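You operate a simulated robot arm through the tools that you are given. There is no shell and no other tool.

Carry out the task below with a simulated robot arm. There is one attempt and no reset: what you move stays moved.

JOB
Clamp the grey slip in the vice and rub its old mortar off.
Fine: use the orange stone and put it back; leave the slip clamped. Set down upright: what you pick out. What is to be rubbed or washed off counts as gone when no trace of it is left.

The check looks at the end state, three seconds after you hand in, the way a careful person would. Anything else that was tipped, shoved, dropped, spilled or broken makes it a failure.

ROBOT AND FRAMES
A 6-joint arm with a two-finger gripper, fixed in place. Base frame: the origin is on the floor under the middle of its stand, x ahead of it, y to its left, z up. Units: mm, rad, N and s.
It reaches about 1417 mm from its shoulder. Its first joint turns from -2.897 to 2.897 rad. Payload 3.43 kg.
The TCP is the grasp point between the finger pads, 20 mm short of the fingertips. In the tool frame z runs along the fingers and y along their closing line. The gripper opens to 190 mm; its body begins 248 mm behind the TCP.
Orientation is that of the tool frame in the base frame, as a unit quaternion [w, x, y, z]. With the fingers straight down and closing along the base's y, the tool's x points along the base's -x, its y along +y and its z along -z.

CONTROLS
- The arm moves only by the tool apply_moves. Its arguments are lists of equal length, an entry for each row: "linear": the shift along the tool's x, y, z in mm, a list of three; "dr": the turn, a rotation vector about the tool's x, y, z in rad, a list of three; "gripper": the closure, from 0 (fully open) to 1 (shut). In form: {"linear": [[x, y, z], ...], "dr": [[rx, ry, rz], ...], "gripper": [gripper, ...]}. A call has 1 to 20 rows; each row shifts and turns the commanded pose from where the row before left it, along the tool's axes as they then stand. Rows are played at 5 a second. More than 50 mm and 0.15 rad between two rows, or a gripper value outside its range, and nothing of the call is played. Where a pose cannot be reached the arm comes as near as it can. A force on the tool above 70 N (or 10 N above the force at the start of the call, whichever is more), or a blocked arm, ends the call early, and 0.2 s more pass. Each finger travels about 153 mm/s and halts on what it meets, pressing with about 26 N; the grip force reading is that of the motor and also rises with nothing between the fingers. The clock runs only during rows and for 0.2 s after the last one: add rows that do not move to give the fingers time. It gives the time, the measured TCP pose, the force on the tool (base axes), the opening and the grip force at its end, in the units of the frame above (readings bear some noise), with the torque about the TCP (base axes, N m) and any sound that the robot's microphone picked up, and new pictures: "show" is both (left out), scene, wrist or none.
- Cameras (640 x 400 px; columns grow to the right, rows downward): "scene" is fixed at [50.3, -628.5, 1512.7]; the picture's right is [0.25, -0.97, 0.00], its down [-0.55, -0.14, -0.82] and it looks along [0.79, 0.20, -0.57] (base axes); focal length 339 px, centre (320, 200). "wrist" rides on the gripper at [70, -8, -288] in the tool frame; the picture's right is [0.12, 0.99, 0.00], its down [-0.96, 0.12, -0.25] and it looks along [-0.25, 0.03, 0.97] (tool axes); focal length 261 px, centre (320, 200).
- raise_lower(by): moves the trunk up (or, below 0, down) by that many mm; the arm rides with it, the base frame stays. It gives what a move gives, with no picture.
- probe_pixels(camera, pixels): for up to 12 pixels [column, row] of the newest picture of that camera ("zoom" is the newest enlarged one), the place [x, y, z] in the base frame of the surface seen there, good to about 2 mm, but the place of the scene camera against the robot may be out by one fixed shift of up to 25 mm in any direction. It takes no simulated time.
- inspect(camera, box): a new picture of the part [left, top, right, bottom] of that camera's present view, enlarged. It takes no simulated time.
- sign_off(): hands the job in; it is judged then, once.

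Leave the gripper open and the arm clear of the work at the hand-in unless told otherwise.

The tools are called after ">>>" by a JSON object that holds its "name" and its "arguments". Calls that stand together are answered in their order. apply_moves: Moves the arm, as the interface text tells. Its arguments: {"type":"object","properties":{"linear":{"type":"array","items":{"type":"array","items":{"type":"number"}}},"dr":{"type":"array","items":{"type":"array","items":{"type":"number"}}},"gripper":{"type":"array","items":{"type":"number"}},"show":{"type":"string","enum":["both","scene","wrist","none"]}},"required":["linear","dr","gripper"]} The other tools are called the same way: raise_lower (by) moves the trunk up or down; probe_pixels (camera, pixels) gives the place of the surface under pixels of a picture; inspect (camera, box) takes an enlarged picture of a part of a camera's view; sign_off () hands the job in.

At the start:

```text
t: 0.0
tcp_pos: [401.1, -453.4, 1243.5]
ee_rot: [0.0, 0.0, 1.0, 0.001]
ft_force: [0.8, -0.3, -0.6]
wrist_torque: [-0.04, 0.01, 0.01]
width: 190.0
finger_force: 0.1
trunk travel left (down, up): [-250.0, 190.0]
```

scene: 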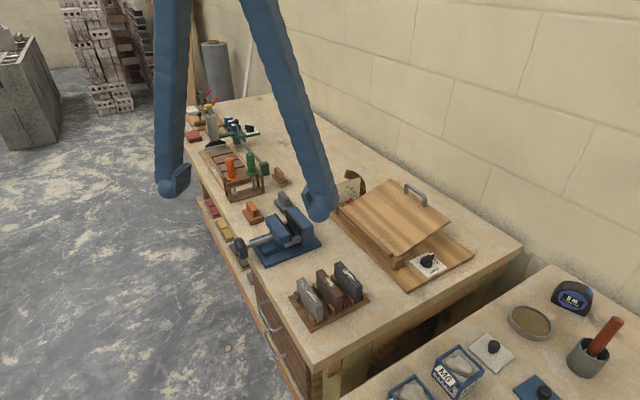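
wrist: 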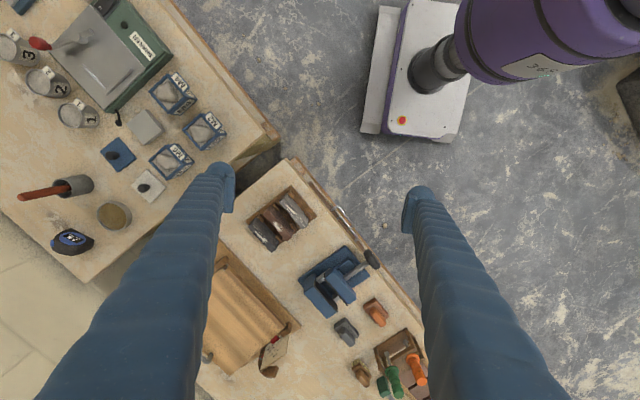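

I see a bench with a blue vice (scene about 285,235), a rack of slips (about 330,295), an orange stone (about 253,212) and other stones. I will take enlarged pictures first to identify everything.

>>> {"name": "inspect", "arguments": {"camera": "scene", "box": [220, 180, 380, 340]}}

>>> {"name": "inspect", "arguments": {"camera": "wrist", "box": [230, 170, 430, 400]}}

>>> {"name": "inspect", "arguments": {"camera": "scene", "box": [170, 90, 300, 220]}}

```text
2.50 times, centred on (300, 260) of scene
```

zoom: 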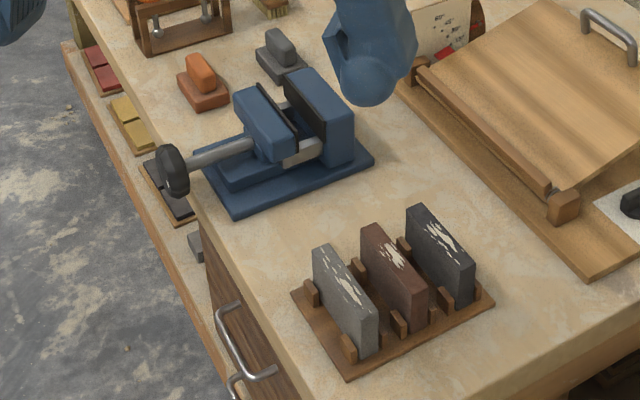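

```text
1.74 times, centred on (330, 285) of wrist
```

zoom: 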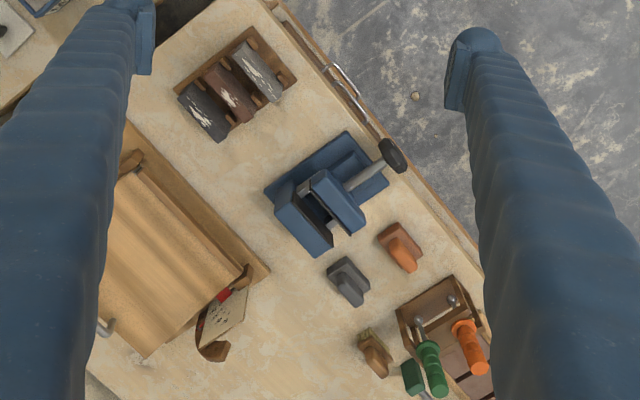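

```text
3.08 times, centred on (235, 155) of scene
```

zoom: 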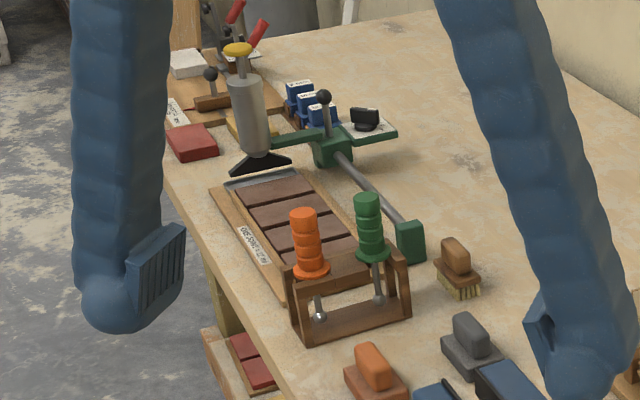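

The rack holds a light grey slip, a brown slip and a charcoal one. The vice has a screw handle at its front. I will probe places with the wrist camera, which needs no shift correction, and also with the scene camera to work out its offset.

>>> {"name": "probe_pixels", "arguments": {"camera": "wrist", "pixels": [[294, 210], [282, 222], [262, 233], [320, 297], [340, 285], [371, 258], [350, 274], [376, 311], [346, 330], [300, 300], [330, 245], [360, 373]]}}

>>> {"name": "probe_pixels", "arguments": {"camera": "scene", "pixels": [[305, 285], [325, 278], [343, 270], [303, 217], [285, 226], [240, 247], [253, 207], [283, 200], [310, 320], [260, 230]]}}

```text
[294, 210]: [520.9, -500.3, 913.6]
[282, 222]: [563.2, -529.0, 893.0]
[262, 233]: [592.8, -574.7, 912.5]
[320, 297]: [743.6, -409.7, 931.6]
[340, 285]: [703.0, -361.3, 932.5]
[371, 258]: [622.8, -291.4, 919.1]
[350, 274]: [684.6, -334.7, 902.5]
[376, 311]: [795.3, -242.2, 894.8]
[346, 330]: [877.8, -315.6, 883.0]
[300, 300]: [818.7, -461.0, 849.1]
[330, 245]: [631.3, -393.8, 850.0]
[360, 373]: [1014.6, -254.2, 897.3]
```

```text
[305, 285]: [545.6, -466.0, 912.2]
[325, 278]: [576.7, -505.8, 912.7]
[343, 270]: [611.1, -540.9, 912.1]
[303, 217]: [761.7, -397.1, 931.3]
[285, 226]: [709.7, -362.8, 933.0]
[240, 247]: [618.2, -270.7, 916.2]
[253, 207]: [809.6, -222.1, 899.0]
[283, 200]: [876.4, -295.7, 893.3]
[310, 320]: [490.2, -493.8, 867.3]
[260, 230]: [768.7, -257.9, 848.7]
```

The bench top is at about z=850 and the slip tops at about 913. The bench axes look turned roughly 45° in the base frame. I'll move the wrist camera nearer, keeping the fingers well above everything.

>>> {"name": "apply_moves", "arguments": {"linear": [[-40, 0, 15], [-40, 0, 15], [-20, 0, 15], [0, 0, 15], [0, 0, 15], [0, 0, 15]], "dr": [[0, 0, 0], [0, 0, 0], [0, 0, 0], [0, 0, 0], [0, 0, 0], [0, 0, 0]], "gripper": [0, 0, 0, 0, 0, 0]}}

```text
t: 1.4
tcp_pos: [501.0, -451.7, 1152.3]
ee_rot: [0.0, -0.001, 1.0, 0.0]
ft_force: [-0.1, 0.1, -0.5]
wrist_torque: [0.01, 0.02, 0.0]
width: 190.2
finger_force: 0.2
trunk travel left (down, up): [-250.0, 190.0]
```

scene: 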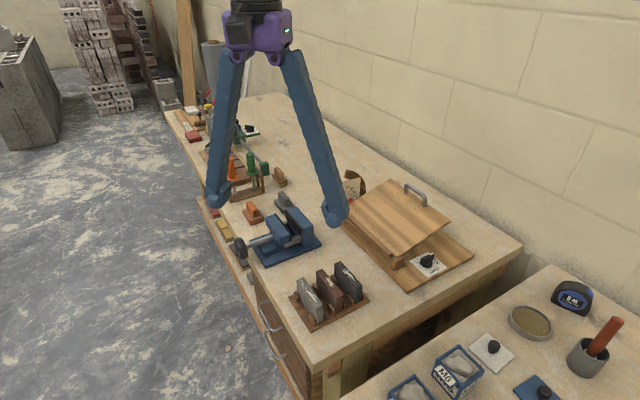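
wrist: 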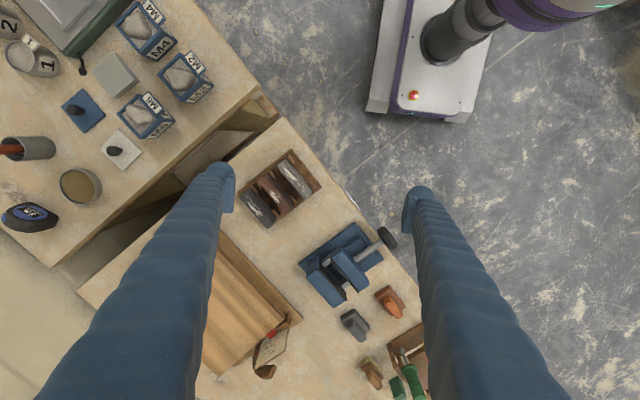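

Now an enlarged wrist view of the rack, the vice and the stones.

>>> {"name": "inspect", "arguments": {"camera": "wrist", "box": [230, 140, 330, 240]}}

>>> {"name": "inspect", "arguments": {"camera": "wrist", "box": [290, 215, 410, 315]}}

>>> {"name": "inspect", "arguments": {"camera": "wrist", "box": [325, 270, 425, 370]}}

>>> {"name": "inspect", "arguments": {"camera": "scene", "box": [225, 180, 345, 270]}}

>>> {"name": "inspect", "arguments": {"camera": "scene", "box": [280, 250, 380, 340]}}

```text
4.00 times, centred on (280, 190) of wrist
```

zoom: 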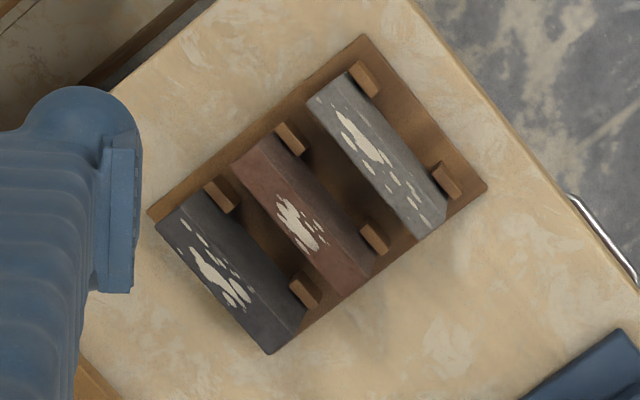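

```text
4.00 times, centred on (350, 265) of wrist
```

zoom: 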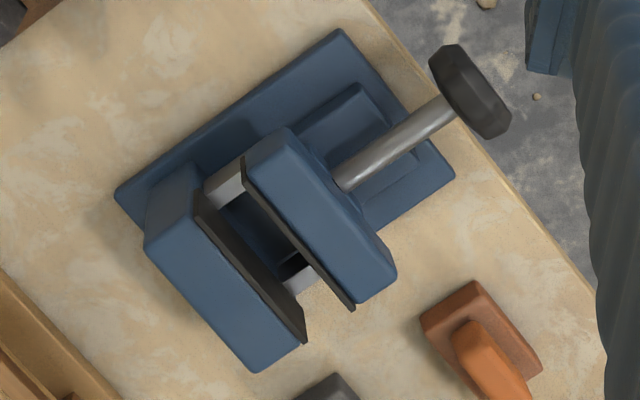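

```text
4.00 times, centred on (375, 320) of wrist
```

zoom: 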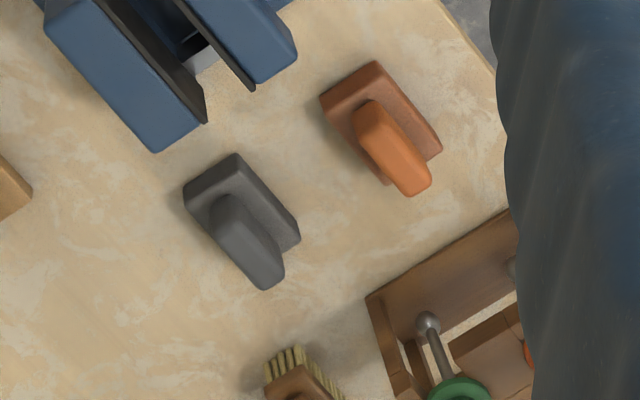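

```text
4.44 times, centred on (285, 225) of scene
```

zoom: 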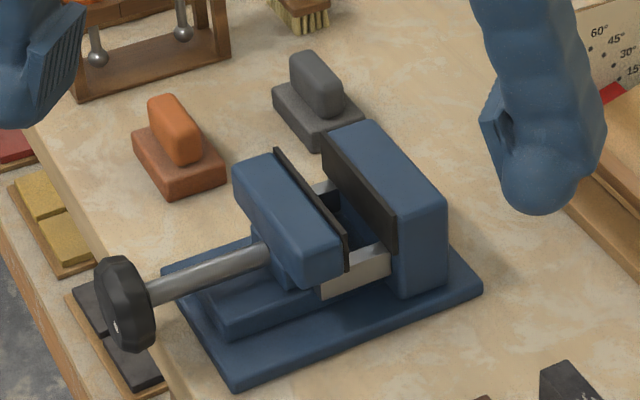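

```text
4.44 times, centred on (330, 295) of scene
```

zoom: 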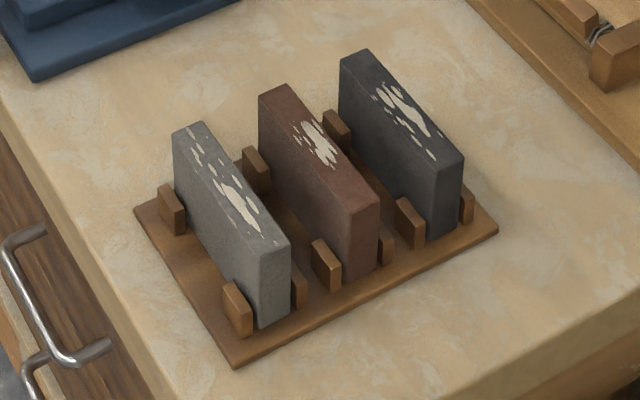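

Each slip stands on edge with its mortar on the narrow top edge, and the vice has a faceted knob on a screw. I'll probe the corners of the slip, the jaws, the knob and the stone for exact geometry.

>>> {"name": "probe_pixels", "arguments": {"camera": "wrist", "pixels": [[287, 160], [278, 166], [310, 192], [304, 198], [295, 179], [291, 159], [311, 185], [301, 213], [258, 188], [330, 270], [285, 170], [303, 190]]}}

>>> {"name": "probe_pixels", "arguments": {"camera": "wrist", "pixels": [[310, 274], [321, 264], [343, 298], [334, 305], [333, 256], [341, 249], [366, 280], [359, 290], [384, 229], [394, 247], [360, 257], [378, 243]]}}

>>> {"name": "probe_pixels", "arguments": {"camera": "wrist", "pixels": [[388, 298], [397, 315], [386, 306], [378, 295], [388, 288], [403, 306], [391, 313], [345, 330], [355, 340], [320, 256], [327, 261], [345, 287]]}}

```text
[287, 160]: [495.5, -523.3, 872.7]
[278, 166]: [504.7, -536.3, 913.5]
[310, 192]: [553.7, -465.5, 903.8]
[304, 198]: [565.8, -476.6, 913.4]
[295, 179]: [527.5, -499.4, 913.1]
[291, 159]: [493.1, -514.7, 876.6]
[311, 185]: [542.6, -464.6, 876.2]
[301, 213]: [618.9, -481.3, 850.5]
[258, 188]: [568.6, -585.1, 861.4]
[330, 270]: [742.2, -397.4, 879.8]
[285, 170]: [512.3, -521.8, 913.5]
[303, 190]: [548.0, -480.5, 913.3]
```

```text
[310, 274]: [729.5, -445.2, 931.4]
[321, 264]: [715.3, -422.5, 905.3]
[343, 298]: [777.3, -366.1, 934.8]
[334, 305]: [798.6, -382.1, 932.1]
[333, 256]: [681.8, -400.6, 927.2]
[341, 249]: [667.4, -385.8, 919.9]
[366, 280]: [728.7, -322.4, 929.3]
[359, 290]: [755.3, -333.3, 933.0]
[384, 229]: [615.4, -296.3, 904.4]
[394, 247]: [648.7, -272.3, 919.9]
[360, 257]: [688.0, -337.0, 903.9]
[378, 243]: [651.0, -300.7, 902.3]
```

```text
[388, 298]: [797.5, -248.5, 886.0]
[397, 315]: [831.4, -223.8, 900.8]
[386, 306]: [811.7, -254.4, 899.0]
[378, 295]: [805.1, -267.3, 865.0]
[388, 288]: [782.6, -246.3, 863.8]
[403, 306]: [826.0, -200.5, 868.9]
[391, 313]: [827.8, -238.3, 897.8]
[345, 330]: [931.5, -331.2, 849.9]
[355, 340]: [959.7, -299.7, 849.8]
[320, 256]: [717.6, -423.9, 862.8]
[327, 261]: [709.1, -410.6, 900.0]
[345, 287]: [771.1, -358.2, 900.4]
```

Readings: the slip's long axis and the jaws run at about 43–45° in the base frame. The guide bars between the jaws are at z≈900, the jaw tops at z≈932, and the slip top at z≈913. I'll turn the tool about its z by +0.8 rad so that tool y lies along the slip, and move above the rack for a closer look.

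>>> {"name": "apply_moves", "arguments": {"linear": [[-10, -16, 20], [-9, -16, 20], [-9, -16, 20], [0, 0, 0], [0, 0, 0], [0, 0, 0], [0, 0, 0], [0, 0, 0], [0, 0, 0], [0, 0, 0]], "dr": [[0, 0, 0], [0, 0, 0], [0, 0, 0], [0, 0, 0.13], [0, 0, 0.13], [0, 0, 0.13], [0, 0, 0.13], [0, 0, 0.13], [0, 0, 0.13], [0, 0, 0]], "gripper": [0, 0, 0, 0, 0, 0, 0, 0, 0, 0]}}

```text
t: 3.6
tcp_pos: [529.3, -499.5, 1094.1]
ee_rot: [0.0, 0.38, 0.925, 0.0]
ft_force: [-0.4, 0.2, -0.9]
wrist_torque: [0.02, -0.01, -0.01]
width: 190.1
finger_force: 0.1
trunk travel left (down, up): [-250.0, 190.0]
```

scene: 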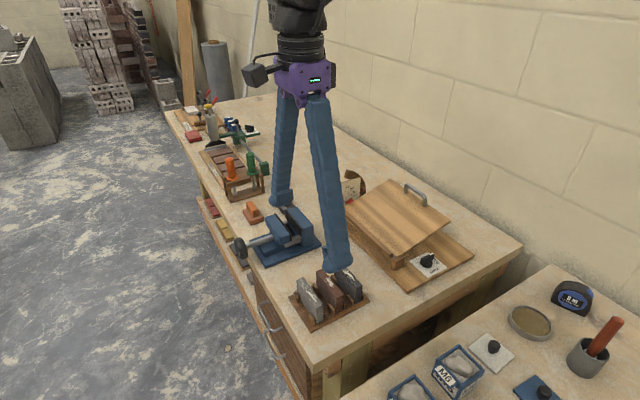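
wrist: 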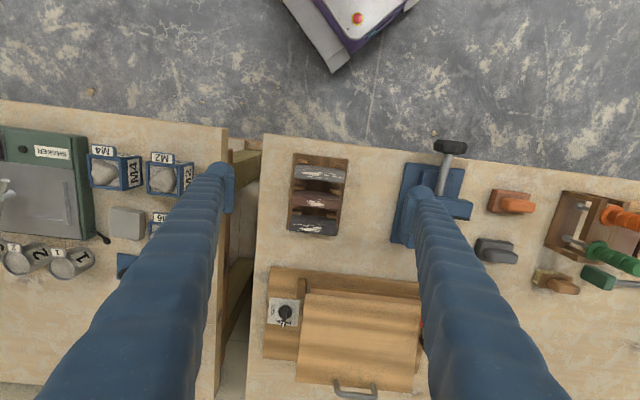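

The bench edge is now level with tool y, allowing for the camera's 0.12 rad tilt. I'll zoom in on the rack and the vice.

>>> {"name": "inspect", "arguments": {"camera": "wrist", "box": [280, 145, 360, 245]}}

>>> {"name": "inspect", "arguments": {"camera": "wrist", "box": [380, 130, 540, 270]}}

>>> {"name": "probe_pixels", "arguments": {"camera": "wrist", "pixels": [[298, 168], [343, 172], [298, 175], [343, 180], [297, 157], [345, 160], [294, 180], [340, 190], [320, 172], [320, 177], [343, 184], [296, 190]]}}

```text
4.00 times, centred on (320, 195) of wrist
```

zoom: 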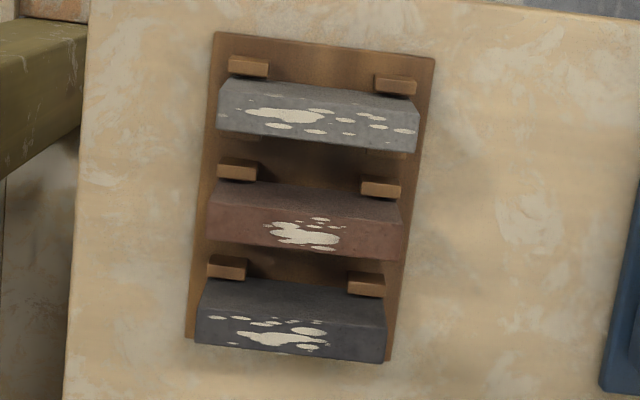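

```text
2.86 times, centred on (460, 200) of wrist
```

zoom: 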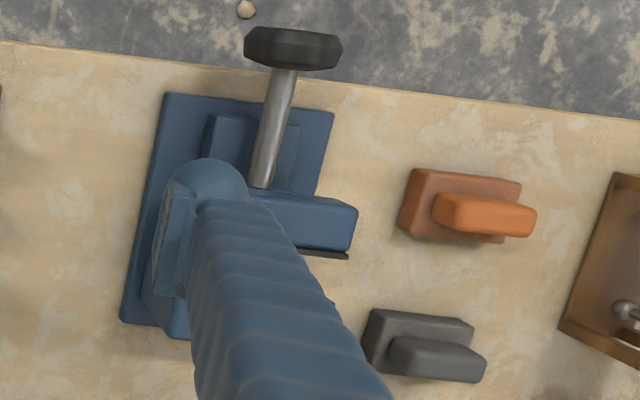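

```text
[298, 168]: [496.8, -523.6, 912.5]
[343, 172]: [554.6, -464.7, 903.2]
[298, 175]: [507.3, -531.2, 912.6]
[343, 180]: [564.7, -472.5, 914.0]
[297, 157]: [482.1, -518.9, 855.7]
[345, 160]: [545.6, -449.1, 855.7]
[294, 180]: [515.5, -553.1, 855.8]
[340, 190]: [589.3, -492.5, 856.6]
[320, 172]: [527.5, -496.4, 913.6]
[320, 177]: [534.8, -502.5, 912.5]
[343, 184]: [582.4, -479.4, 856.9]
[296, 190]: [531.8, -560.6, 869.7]
```

I'll zoom tightly on the grey slip, then probe its top corners.

>>> {"name": "inspect", "arguments": {"camera": "wrist", "box": [288, 155, 352, 195]}}

```text
10.00 times, centred on (320, 175) of wrist
```

zoom: 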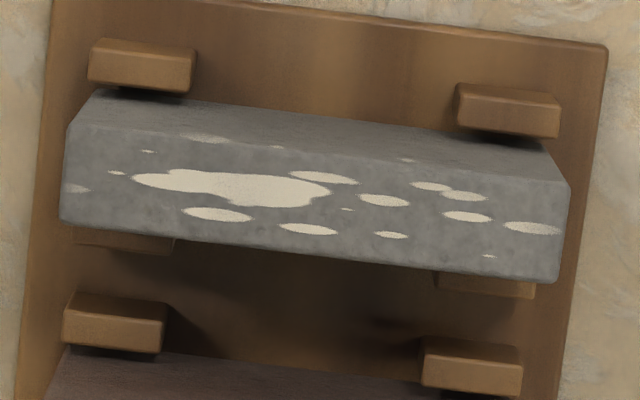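

>>> {"name": "probe_pixels", "arguments": {"camera": "zoom", "pixels": [[75, 133], [65, 215], [564, 190], [552, 275], [300, 255], [320, 165], [140, 60], [505, 105], [100, 98], [545, 150], [590, 60], [40, 20]]}}

```text
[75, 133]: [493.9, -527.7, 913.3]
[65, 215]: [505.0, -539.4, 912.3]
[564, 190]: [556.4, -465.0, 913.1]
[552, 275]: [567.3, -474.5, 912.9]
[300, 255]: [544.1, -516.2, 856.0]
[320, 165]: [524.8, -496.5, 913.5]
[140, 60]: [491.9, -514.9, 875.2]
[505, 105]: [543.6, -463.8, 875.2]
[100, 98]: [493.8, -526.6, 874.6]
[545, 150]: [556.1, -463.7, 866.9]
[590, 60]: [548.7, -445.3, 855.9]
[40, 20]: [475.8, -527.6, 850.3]
```

The slip's centre is about (530.6, -501.6), it is about 90 long and 16–18 thick, and its top is at z=913 on a rack base at z=856. It lies at 45°, in line with tool y. Before grasping it I will look at the vice from above.

>>> {"name": "apply_moves", "arguments": {"linear": [[-14, 46, 0], [-14, 46, 0], [-14, 46, 0], [-14, 46, 0], [-14, 46, 0], [0, 0, 0]], "dr": [[0, 0, 0], [0, 0, 0], [0, 0, 0], [0, 0, 0], [0, 0, 0], [0, 0, 0]], "gripper": [0, 0, 0, 0, 0, 0], "show": "wrist"}}

>>> {"name": "inspect", "arguments": {"camera": "wrist", "box": [260, 110, 400, 250]}}

```text
t: 5.0
tcp_pos: [739.0, -384.8, 1093.2]
ee_rot: [0.0, 0.38, 0.925, 0.0]
ft_force: [-0.5, 0.5, 0.6]
wrist_torque: [-0.06, -0.01, -0.02]
width: 190.0
finger_force: 0.1
trunk travel left (down, up): [-250.0, 190.0]
```

wrist: 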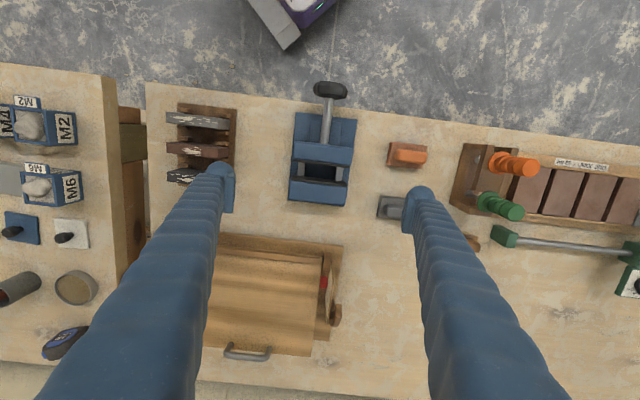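

```text
2.86 times, centred on (330, 180) of wrist
```

zoom: 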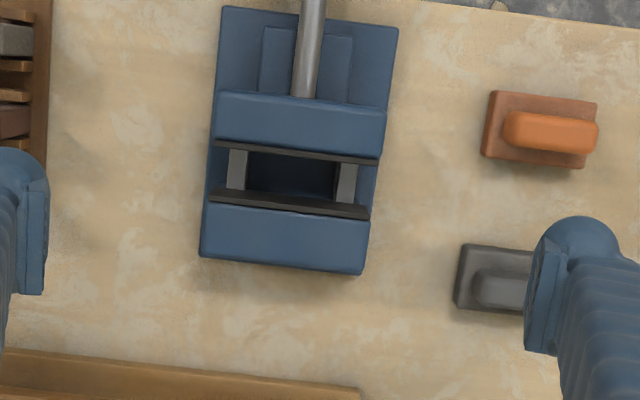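

A clear view of the jaws with two guide bars between them. I'll zoom in and probe the pads and the bars.

>>> {"name": "inspect", "arguments": {"camera": "wrist", "box": [286, 140, 358, 212]}}

```text
5.56 times, centred on (322, 176) of wrist
```

zoom: 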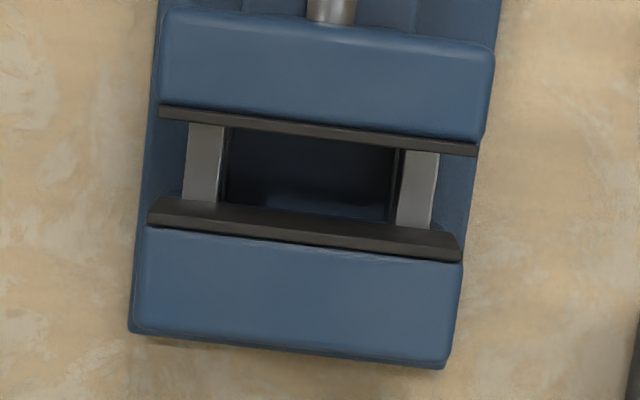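

>>> {"name": "probe_pixels", "arguments": {"camera": "zoom", "pixels": [[165, 110], [474, 149], [160, 224], [455, 256], [200, 160], [420, 190], [300, 165], [330, 205], [160, 30], [480, 60], [140, 320], [440, 360]]}}

>>> {"name": "probe_pixels", "arguments": {"camera": "zoom", "pixels": [[190, 195], [186, 130], [222, 195], [405, 215], [432, 215], [437, 160], [155, 212], [457, 240], [300, 222], [300, 237], [300, 130], [320, 128]]}}

```text
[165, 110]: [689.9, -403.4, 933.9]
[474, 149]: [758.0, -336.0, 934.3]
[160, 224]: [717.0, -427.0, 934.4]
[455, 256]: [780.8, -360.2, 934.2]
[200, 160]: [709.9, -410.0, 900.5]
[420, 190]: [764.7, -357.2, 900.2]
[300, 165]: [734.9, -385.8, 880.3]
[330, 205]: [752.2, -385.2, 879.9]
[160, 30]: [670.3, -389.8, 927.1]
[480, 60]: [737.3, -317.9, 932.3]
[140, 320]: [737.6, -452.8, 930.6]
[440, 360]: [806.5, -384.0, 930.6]
```

```text
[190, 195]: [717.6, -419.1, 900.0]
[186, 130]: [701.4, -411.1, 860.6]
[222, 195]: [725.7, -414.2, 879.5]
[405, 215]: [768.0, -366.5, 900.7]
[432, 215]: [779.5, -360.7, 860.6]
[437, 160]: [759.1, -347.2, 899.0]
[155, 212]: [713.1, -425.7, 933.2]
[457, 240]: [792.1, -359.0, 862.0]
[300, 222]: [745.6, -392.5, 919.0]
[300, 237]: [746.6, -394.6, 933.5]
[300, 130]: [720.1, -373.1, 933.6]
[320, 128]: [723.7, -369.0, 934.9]
```

In bench axes (u along the jaws, v toward the front) the jaws sit at exactly 45°:

- **Gap:** about 30 mm, from v≈-805 to v≈-775.
- **Jaw centre:** u≈250.
- **Guide bars:** tops at z≈900.3, and they span about 86 mm, so the 90 mm slip can stand on them.

I'll go back above the slip with the gripper partly closed to about 120 mm.

>>> {"name": "apply_moves", "arguments": {"linear": [[13, -46, 0], [13, -46, 0], [13, -46, 0], [13, -46, 0], [14, -45.5, 0], [0, 0, 30], [0, 0, 30], [0, 0, 30], [0, 0, 0]], "dr": [[0, 0, 0], [0, 0, 0], [0, 0, 0], [0, 0, 0], [0, 0, 0], [0, 0, 0], [0, 0, 0], [0, 0, 0], [0, 0, 0]], "gripper": [0, 0, 0, 0, 0.2, 0.37, 0.37, 0.37, 0.37]}}

>>> {"name": "inspect", "arguments": {"camera": "wrist", "box": [220, 120, 420, 260]}}

```text
t: 7.0
tcp_pos: [532.1, -502.8, 1004.7]
ee_rot: [-0.001, 0.38, 0.925, 0.0]
ft_force: [1.3, -0.6, -0.7]
wrist_torque: [0.01, 0.02, -0.01]
width: 119.6
finger_force: 0.1
trunk travel left (down, up): [-250.0, 190.0]
```

scene: 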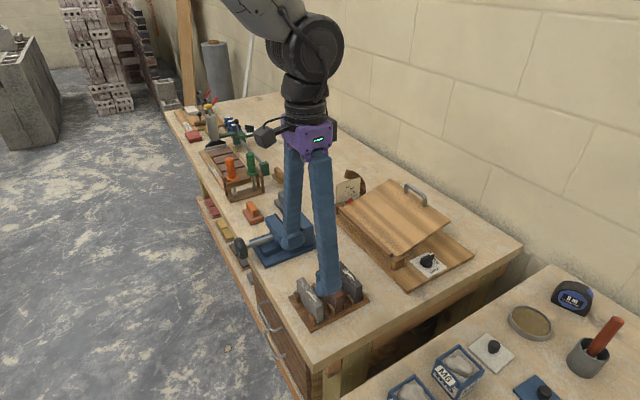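
wrist: 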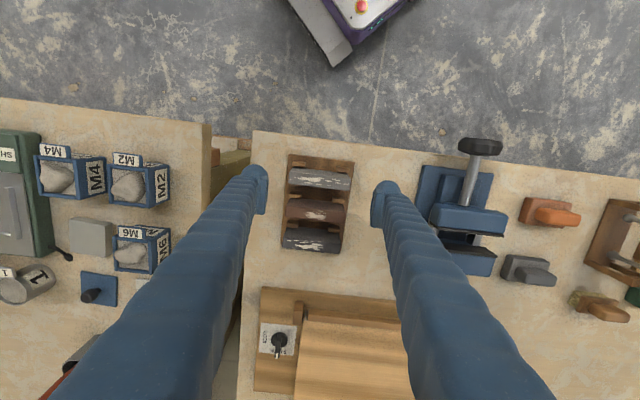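

```text
2.86 times, centred on (320, 190) of wrist
```

zoom: 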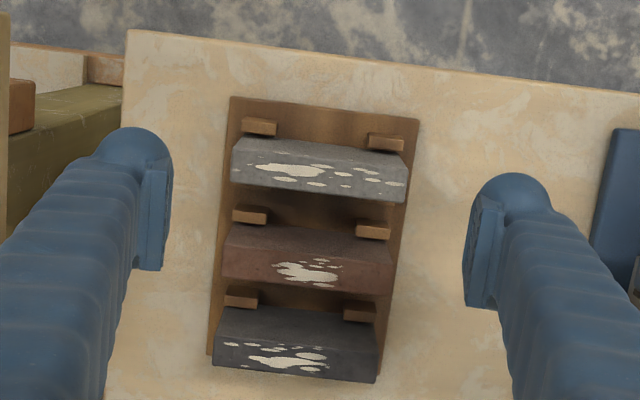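

TCP v is -731.8 against the slip's -730, so I'll correct by about 1.5 mm along tool x and descend until the tips are well below the slip top.

>>> {"name": "apply_moves", "arguments": {"linear": [[1.5, 0, 25], [0, 0, 25], [0, 0, 20], [0, 0, 15], [0, 0, 0]], "dr": [[0, 0, 0], [0, 0, 0], [0, 0, 0], [0, 0, 0], [0, 0, 0]], "gripper": [0.37, 0.37, 0.37, 0.37, 0.37]}}

>>> {"name": "inspect", "arguments": {"camera": "wrist", "box": [220, 120, 420, 260]}}

>>> {"name": "inspect", "arguments": {"camera": "scene", "box": [270, 230, 390, 340]}}

```text
t: 8.2
tcp_pos: [532.5, -501.9, 918.0]
ee_rot: [0.0, 0.38, 0.925, 0.0]
ft_force: [-0.7, -0.7, -0.4]
wrist_torque: [0.0, -0.01, 0.01]
width: 119.8
finger_force: 0.0
trunk travel left (down, up): [-250.0, 190.0]
```

scene: 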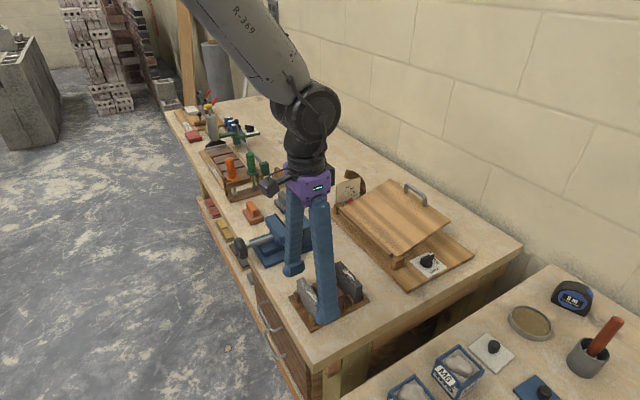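
wrist: 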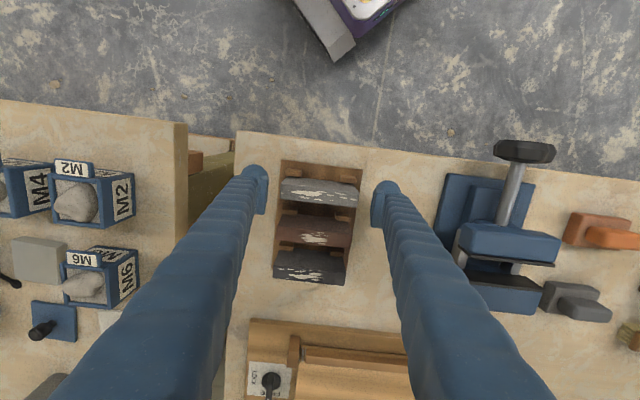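

```text
2.86 times, centred on (320, 190) of wrist
```

zoom: 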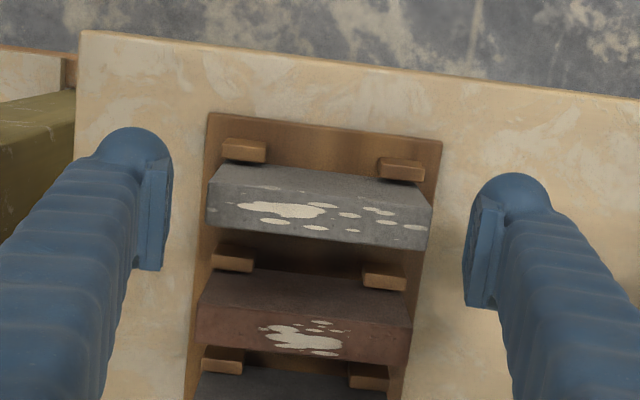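

```text
3.64 times, centred on (330, 285) of scene
```

zoom: 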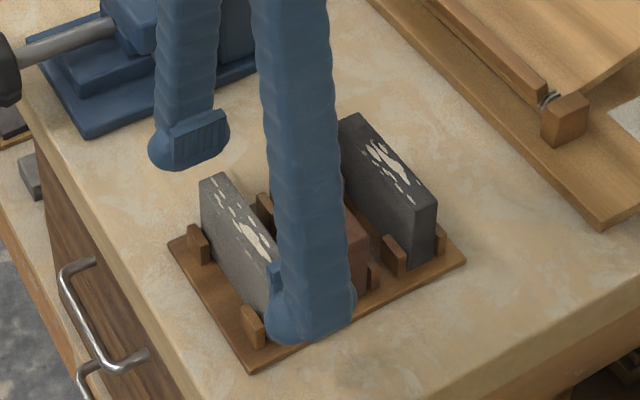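

Projecting the TCP into the picture puts it at zoom (319,216), and the slip's top-face centre is at (319,217), so it's well centred. I'll go down 5 mm and close on the slip's ends.

>>> {"name": "apply_moves", "arguments": {"linear": [[0, 0, 5], [0, 0, 0], [0, 0, 0], [0, 0, 0], [0, 0, 0]], "dr": [[0, 0, 0], [0, 0, 0], [0, 0, 0], [0, 0, 0], [0, 0, 0]], "gripper": [0.37, 0.5, 0.6, 0.7, 0.7]}}

```text
t: 9.4
tcp_pos: [531.0, -501.4, 913.6]
ee_rot: [0.0, 0.381, 0.925, 0.0]
ft_force: [-1.4, 0.6, 0.2]
wrist_torque: [-0.02, 0.06, -0.02]
width: 91.0
finger_force: 26.3
trunk travel left (down, up): [-250.0, 190.0]
```

scene: 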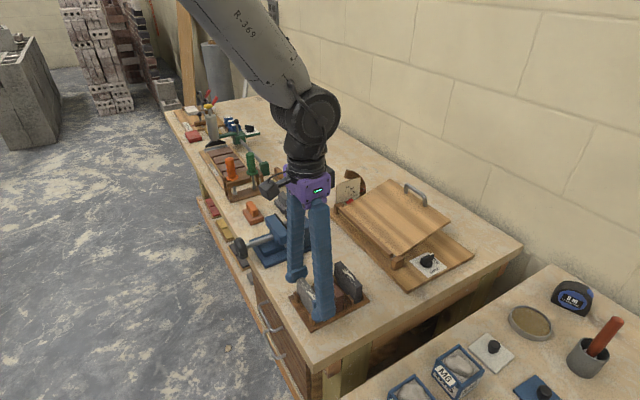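
wrist: 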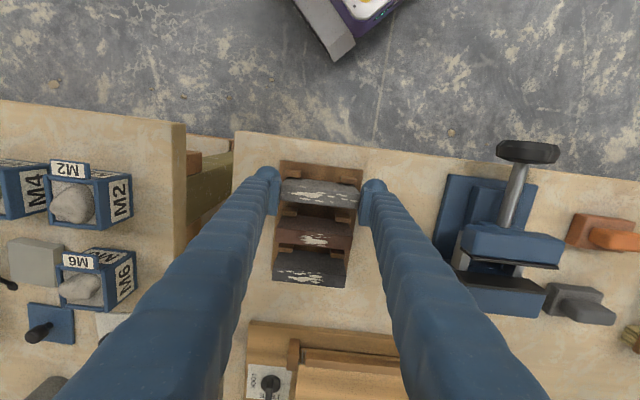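

It's gripped: opening 91.0 mm, 26 N. I'll lift straight up 110 mm.

>>> {"name": "apply_moves", "arguments": {"linear": [[0, 0, -10], [0, 0, -20], [0, 0, -40], [0, 0, -40], [0, 0, 0]], "dr": [[0, 0, 0], [0, 0, 0], [0, 0, 0], [0, 0, 0], [0, 0, 0]], "gripper": [0.7, 0.7, 0.7, 0.7, 0.7]}}

>>> {"name": "inspect", "arguments": {"camera": "wrist", "box": [220, 120, 420, 260]}}

>>> {"name": "inspect", "arguments": {"camera": "scene", "box": [250, 210, 390, 340]}}

```text
t: 10.6
tcp_pos: [532.6, -500.4, 1023.0]
ee_rot: [0.0, 0.381, 0.925, 0.001]
ft_force: [0.0, -0.2, -2.4]
wrist_torque: [-0.03, 0.01, 0.0]
width: 90.9
finger_force: 26.4
trunk travel left (down, up): [-250.0, 190.0]
```

scene: 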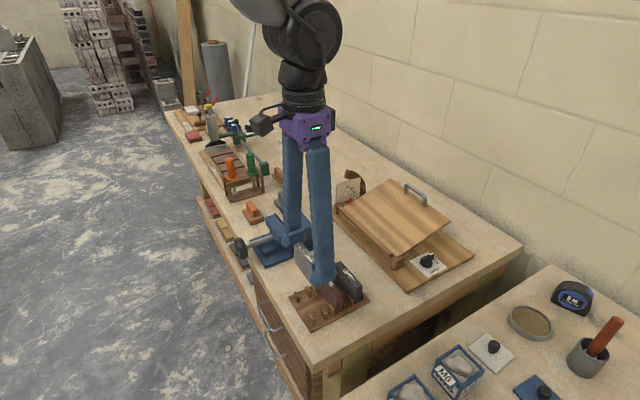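
wrist: 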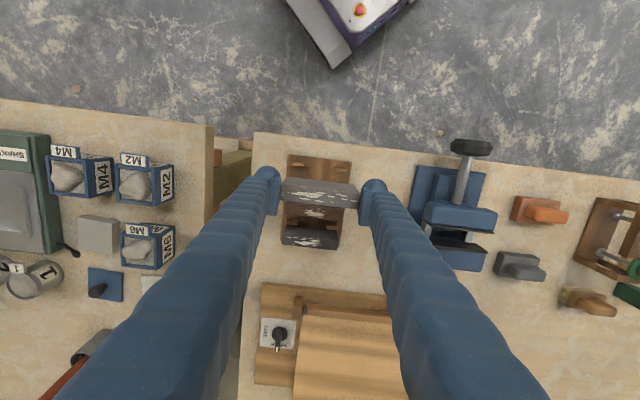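

```text
2.86 times, centred on (320, 190) of wrist
```

zoom: 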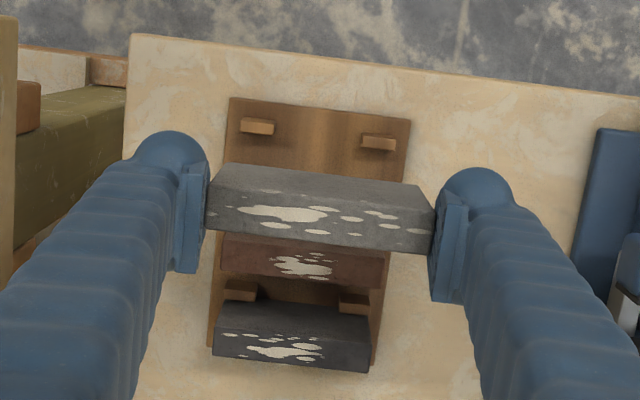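

```text
3.08 times, centred on (320, 275) of scene
```

zoom: 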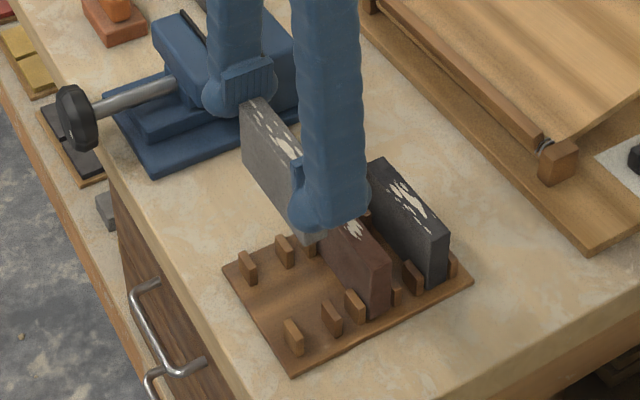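

The slip is held upright, centred and clear of the rack. Now I'll carry it level to above the jaw gap.

>>> {"name": "apply_moves", "arguments": {"linear": [[-12.5, 45.7, 0], [-12.5, 45.7, 0], [-12.5, 45.7, 0], [-12.5, 45.7, 0], [-12.5, 45.7, 0], [0, 0, 0], [0, 0, 0]], "dr": [[0, 0, 0], [0, 0, 0], [0, 0, 0], [0, 0, 0], [0, 0, 0], [0, 0, 0], [0, 0, 0]], "gripper": [0.7, 0.7, 0.7, 0.7, 0.7, 0.7, 0.7]}}

>>> {"name": "inspect", "arguments": {"camera": "wrist", "box": [250, 120, 390, 260]}}

>>> {"name": "inspect", "arguments": {"camera": "scene", "box": [225, 180, 345, 270]}}

```text
t: 12.2
tcp_pos: [737.0, -382.1, 1020.9]
ee_rot: [-0.001, 0.38, 0.925, 0.0]
ft_force: [-0.4, -0.4, -1.7]
wrist_torque: [0.04, -0.01, 0.04]
width: 91.0
finger_force: 25.8
trunk travel left (down, up): [-250.0, 190.0]
```

scene: 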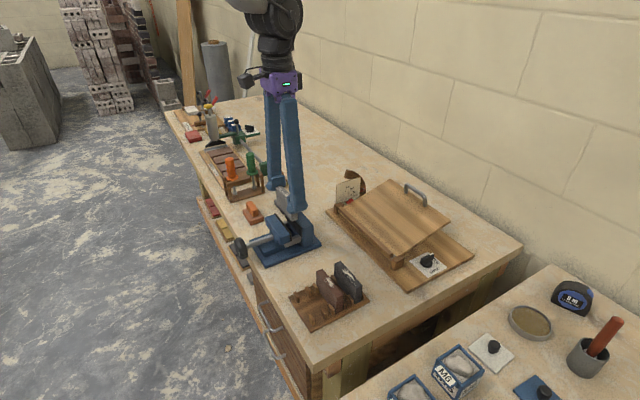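
wrist: 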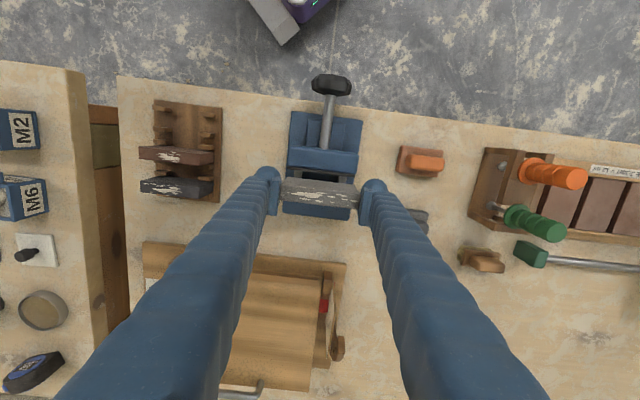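

```text
2.86 times, centred on (320, 190) of wrist
```

zoom: 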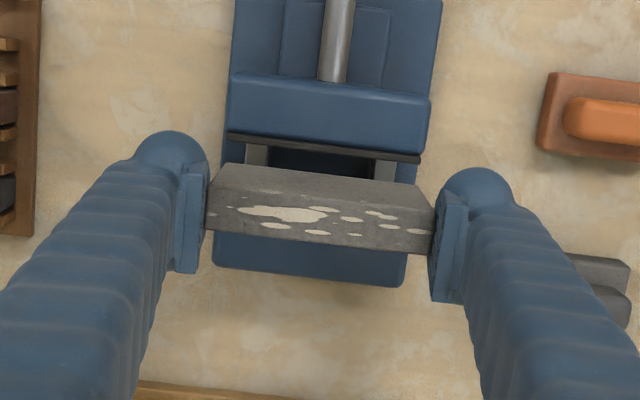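

```text
4.44 times, centred on (285, 225) of scene
```

zoom: 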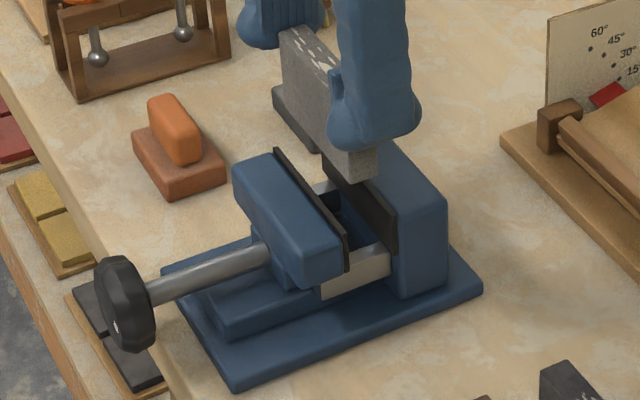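

The TCP reads u≈251, v≈-791. I'll check the moving pad and the slip's own edges in this view before lowering.

>>> {"name": "probe_pixels", "arguments": {"camera": "wrist", "pixels": [[293, 168], [352, 176], [298, 174], [340, 180], [284, 186], [282, 197], [359, 194], [357, 206], [320, 200], [320, 213], [320, 186]]}}

>>> {"name": "inspect", "arguments": {"camera": "wrist", "box": [270, 150, 370, 225]}}

```text
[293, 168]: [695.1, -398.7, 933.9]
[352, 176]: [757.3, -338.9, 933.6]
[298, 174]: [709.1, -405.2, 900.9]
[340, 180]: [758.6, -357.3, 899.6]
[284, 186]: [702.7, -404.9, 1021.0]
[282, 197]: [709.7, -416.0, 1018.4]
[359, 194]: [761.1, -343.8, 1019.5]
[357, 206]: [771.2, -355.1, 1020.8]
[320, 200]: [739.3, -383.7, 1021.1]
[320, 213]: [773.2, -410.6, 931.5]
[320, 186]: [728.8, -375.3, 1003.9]
```

```text
5.33 times, centred on (320, 188) of wrist
```

zoom: 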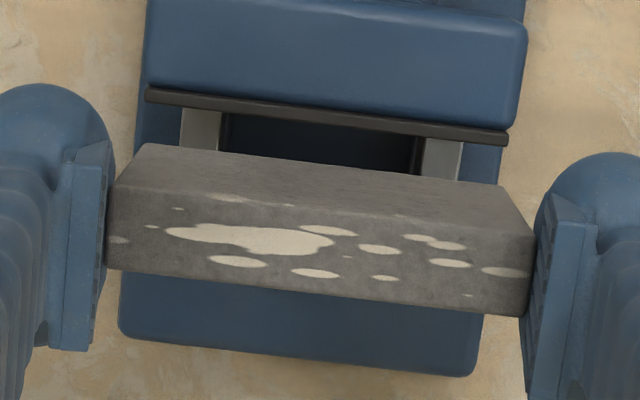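

Slip faces are at v≈-781 and -798, against pads at about -776 and -804.7, so there is 5–7 mm clear on both sides. I'll nudge 0.8 mm toward the wall and lower most of the way.

>>> {"name": "apply_moves", "arguments": {"linear": [[-0.8, 0, 0], [0, 0, 20], [0, 0, 15], [0, 0, 12], [0, 0, 8], [0, 0, 0]], "dr": [[0, 0, 0], [0, 0, 0], [0, 0, 0], [0, 0, 0], [0, 0, 0], [0, 0, 0]], "gripper": [0.7, 0.7, 0.7, 0.7, 0.7, 0.7]}}

>>> {"name": "inspect", "arguments": {"camera": "wrist", "box": [270, 150, 370, 225]}}

>>> {"name": "inspect", "arguments": {"camera": "scene", "box": [225, 180, 345, 270]}}

```text
t: 13.6
tcp_pos: [737.1, -383.4, 968.2]
ee_rot: [-0.001, 0.381, 0.925, 0.0]
ft_force: [-0.1, -0.1, -1.9]
wrist_torque: [-0.04, 0.0, -0.01]
width: 90.8
finger_force: 26.2
trunk travel left (down, up): [-250.0, 190.0]
```

scene: 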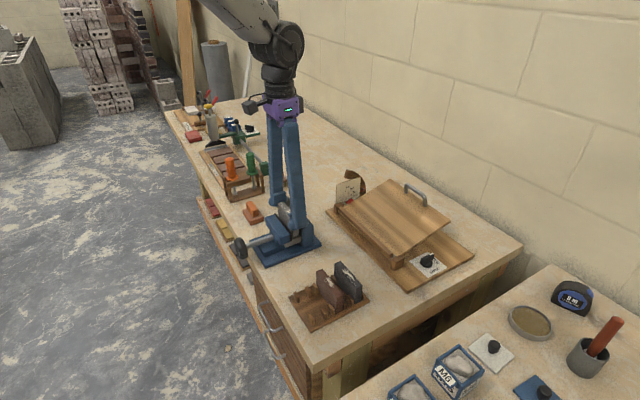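
wrist: 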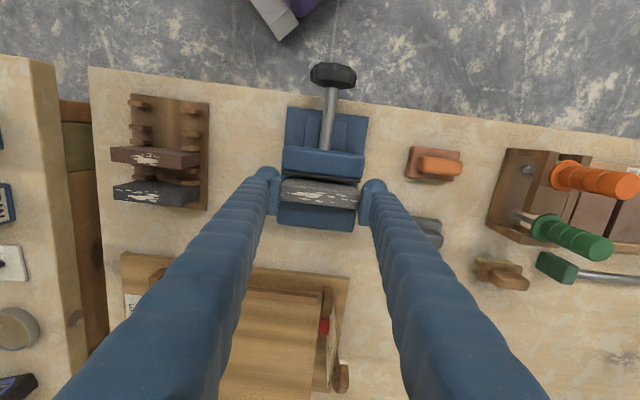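

```text
5.33 times, centred on (320, 188) of wrist
```

zoom: 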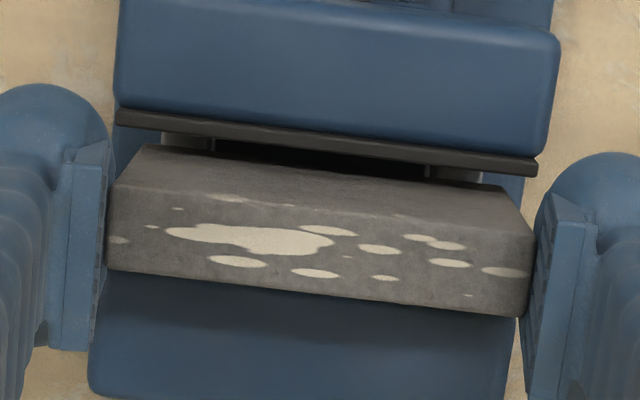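

```text
4.44 times, centred on (285, 225) of scene
```

zoom: 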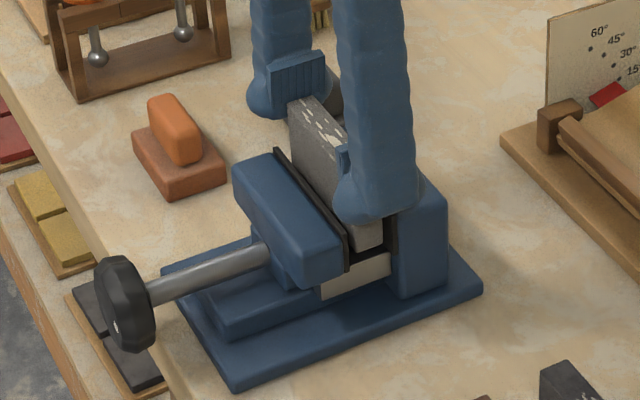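

The slip is in the gap with nothing touching, its bottom about 10 mm above the bars. I'll lower the rest in small steps and watch the force.

>>> {"name": "apply_moves", "arguments": {"linear": [[0, 0, 5], [0, 0, 3], [0, 0, 1], [0, 0, 0]], "dr": [[0, 0, 0], [0, 0, 0], [0, 0, 0], [0, 0, 0]], "gripper": [0.7, 0.7, 0.7, 0.7], "show": "wrist"}}

```text
t: 14.6
tcp_pos: [737.5, -383.6, 959.2]
ee_rot: [0.0, 0.381, 0.925, 0.0]
ft_force: [0.2, 0.1, -1.9]
wrist_torque: [0.01, 0.01, -0.02]
width: 91.1
finger_force: 25.9
trunk travel left (down, up): [-250.0, 190.0]
```

wrist: 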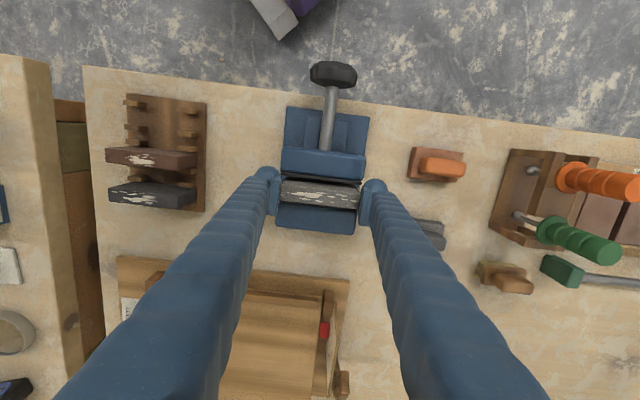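

No contact yet (Fz -1.9 N, just the slip's weight). I'll go down by another 1 mm, then 0.5 mm at a time.

>>> {"name": "apply_moves", "arguments": {"linear": [[0, 0, 0.7], [0, 0, 0.3], [0, 0, 0]], "dr": [[0, 0, 0], [0, 0, 0], [0, 0, 0]], "gripper": [0.7, 0.7, 0.7], "show": "none"}}

>>> {"name": "apply_moves", "arguments": {"linear": [[0, 0, 0.5], [0, 0, 0]], "dr": [[0, 0, 0], [0, 0, 0]], "gripper": [0.7, 0.7], "show": "none"}}

>>> {"name": "apply_moves", "arguments": {"linear": [[0, 0, 0.5], [0, 0, 0]], "dr": [[0, 0, 0], [0, 0, 0]], "gripper": [0.7, 0.7], "show": "none"}}

```text
t: 15.4
tcp_pos: [737.9, -382.3, 957.9]
ee_rot: [-0.001, 0.38, 0.925, 0.0]
ft_force: [-0.1, -0.4, -2.7]
wrist_torque: [0.01, -0.01, 0.02]
width: 91.0
finger_force: 26.0
trunk travel left (down, up): [-250.0, 190.0]
```

```text
t: 16.0
tcp_pos: [736.0, -382.8, 958.0]
ee_rot: [-0.001, 0.38, 0.925, 0.0]
ft_force: [0.1, -0.9, -2.4]
wrist_torque: [-0.01, -0.01, 0.02]
width: 91.1
finger_force: 26.1
trunk travel left (down, up): [-250.0, 190.0]
```

```text
t: 16.6
tcp_pos: [737.0, -382.7, 957.5]
ee_rot: [0.0, 0.381, 0.925, 0.0]
ft_force: [-0.5, -0.4, -1.0]
wrist_torque: [-0.03, 0.03, 0.01]
width: 90.7
finger_force: 26.2
trunk travel left (down, up): [-250.0, 190.0]
```

Fz may just be starting to rise. I'll continue in 0.5 mm steps until contact is definite.

>>> {"name": "apply_moves", "arguments": {"linear": [[0, 0, 0.5], [0, 0, 0]], "dr": [[0, 0, 0], [0, 0, 0]], "gripper": [0.7, 0.7], "show": "none"}}

>>> {"name": "apply_moves", "arguments": {"linear": [[0, 0, 0.5], [0, 0, 0]], "dr": [[0, 0, 0], [0, 0, 0]], "gripper": [0.7, 0.7], "show": "wrist"}}

```text
t: 17.2
tcp_pos: [737.7, -384.5, 957.8]
ee_rot: [0.0, 0.38, 0.925, -0.001]
ft_force: [-1.0, -1.2, 5.1]
wrist_torque: [-0.08, 0.11, 0.01]
width: 90.9
finger_force: 25.8
trunk travel left (down, up): [-250.0, 190.0]
```

```text
t: 17.8
tcp_pos: [738.2, -383.6, 957.4]
ee_rot: [0.0, 0.381, 0.924, -0.001]
ft_force: [0.1, 2.1, 12.9]
wrist_torque: [0.0, 0.18, 0.02]
width: 91.0
finger_force: 26.2
trunk travel left (down, up): [-250.0, 190.0]
```

wrist: 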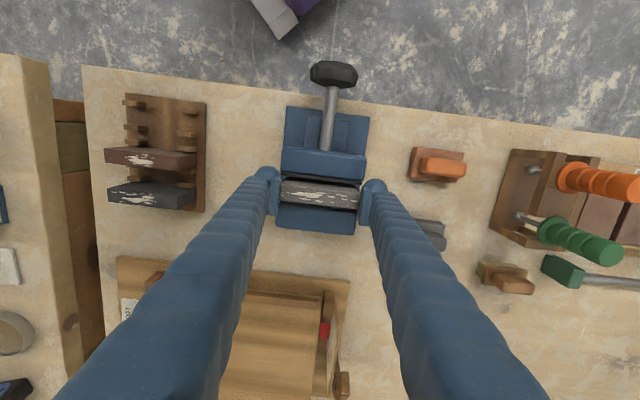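

The slip is resting on the bars (Fz +12.9 N). I'll ease off 0.7 mm and open the fingers to about 110 mm, gently.

>>> {"name": "apply_moves", "arguments": {"linear": [[0, 0, -0.7], [0, 0, 0], [0, 0, 0], [0, 0, 0], [0, 0, 0]], "dr": [[0, 0, 0], [0, 0, 0], [0, 0, 0], [0, 0, 0], [0, 0, 0]], "gripper": [0.7, 0.52, 0.5, 0.45, 0.42]}}

>>> {"name": "inspect", "arguments": {"camera": "wrist", "box": [270, 150, 370, 225]}}

>>> {"name": "inspect", "arguments": {"camera": "scene", "box": [225, 180, 345, 270]}}

```text
t: 19.0
tcp_pos: [736.8, -381.2, 958.6]
ee_rot: [0.0, 0.38, 0.925, 0.0]
ft_force: [0.0, 1.2, 0.2]
wrist_torque: [0.0, 0.03, -0.02]
width: 110.0
finger_force: 0.1
trunk travel left (down, up): [-250.0, 190.0]
```

scene: 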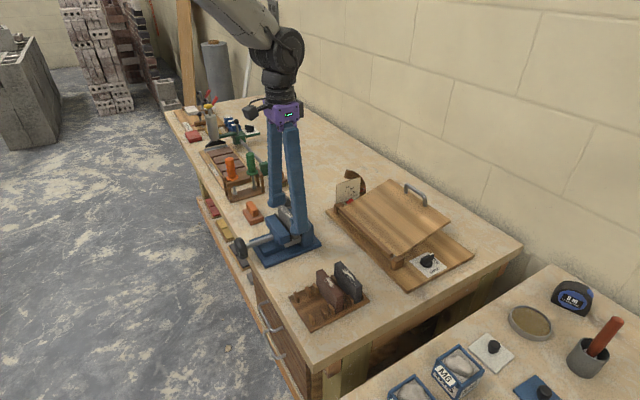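
wrist: 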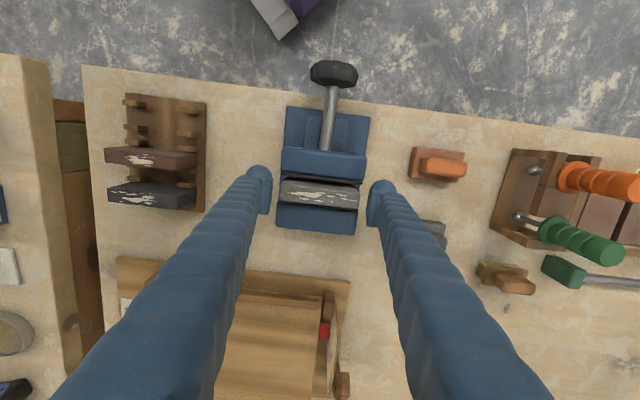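

```text
5.33 times, centred on (320, 188) of wrist
```

zoom: 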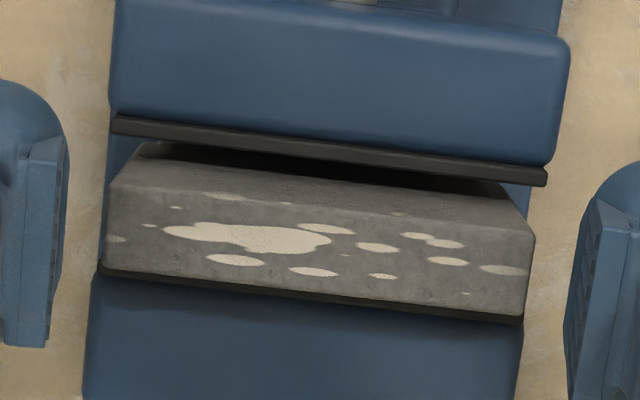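

```text
4.44 times, centred on (285, 225) of scene
```

zoom: 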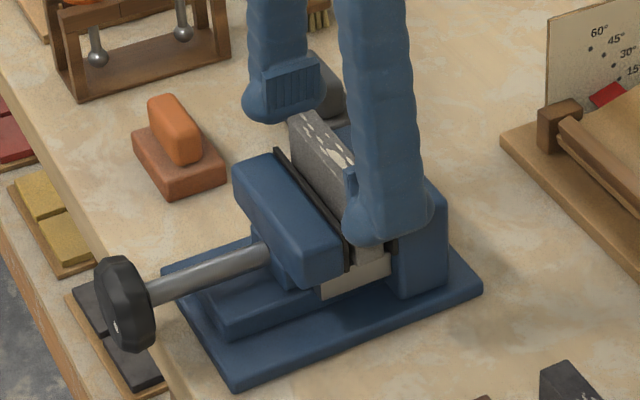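

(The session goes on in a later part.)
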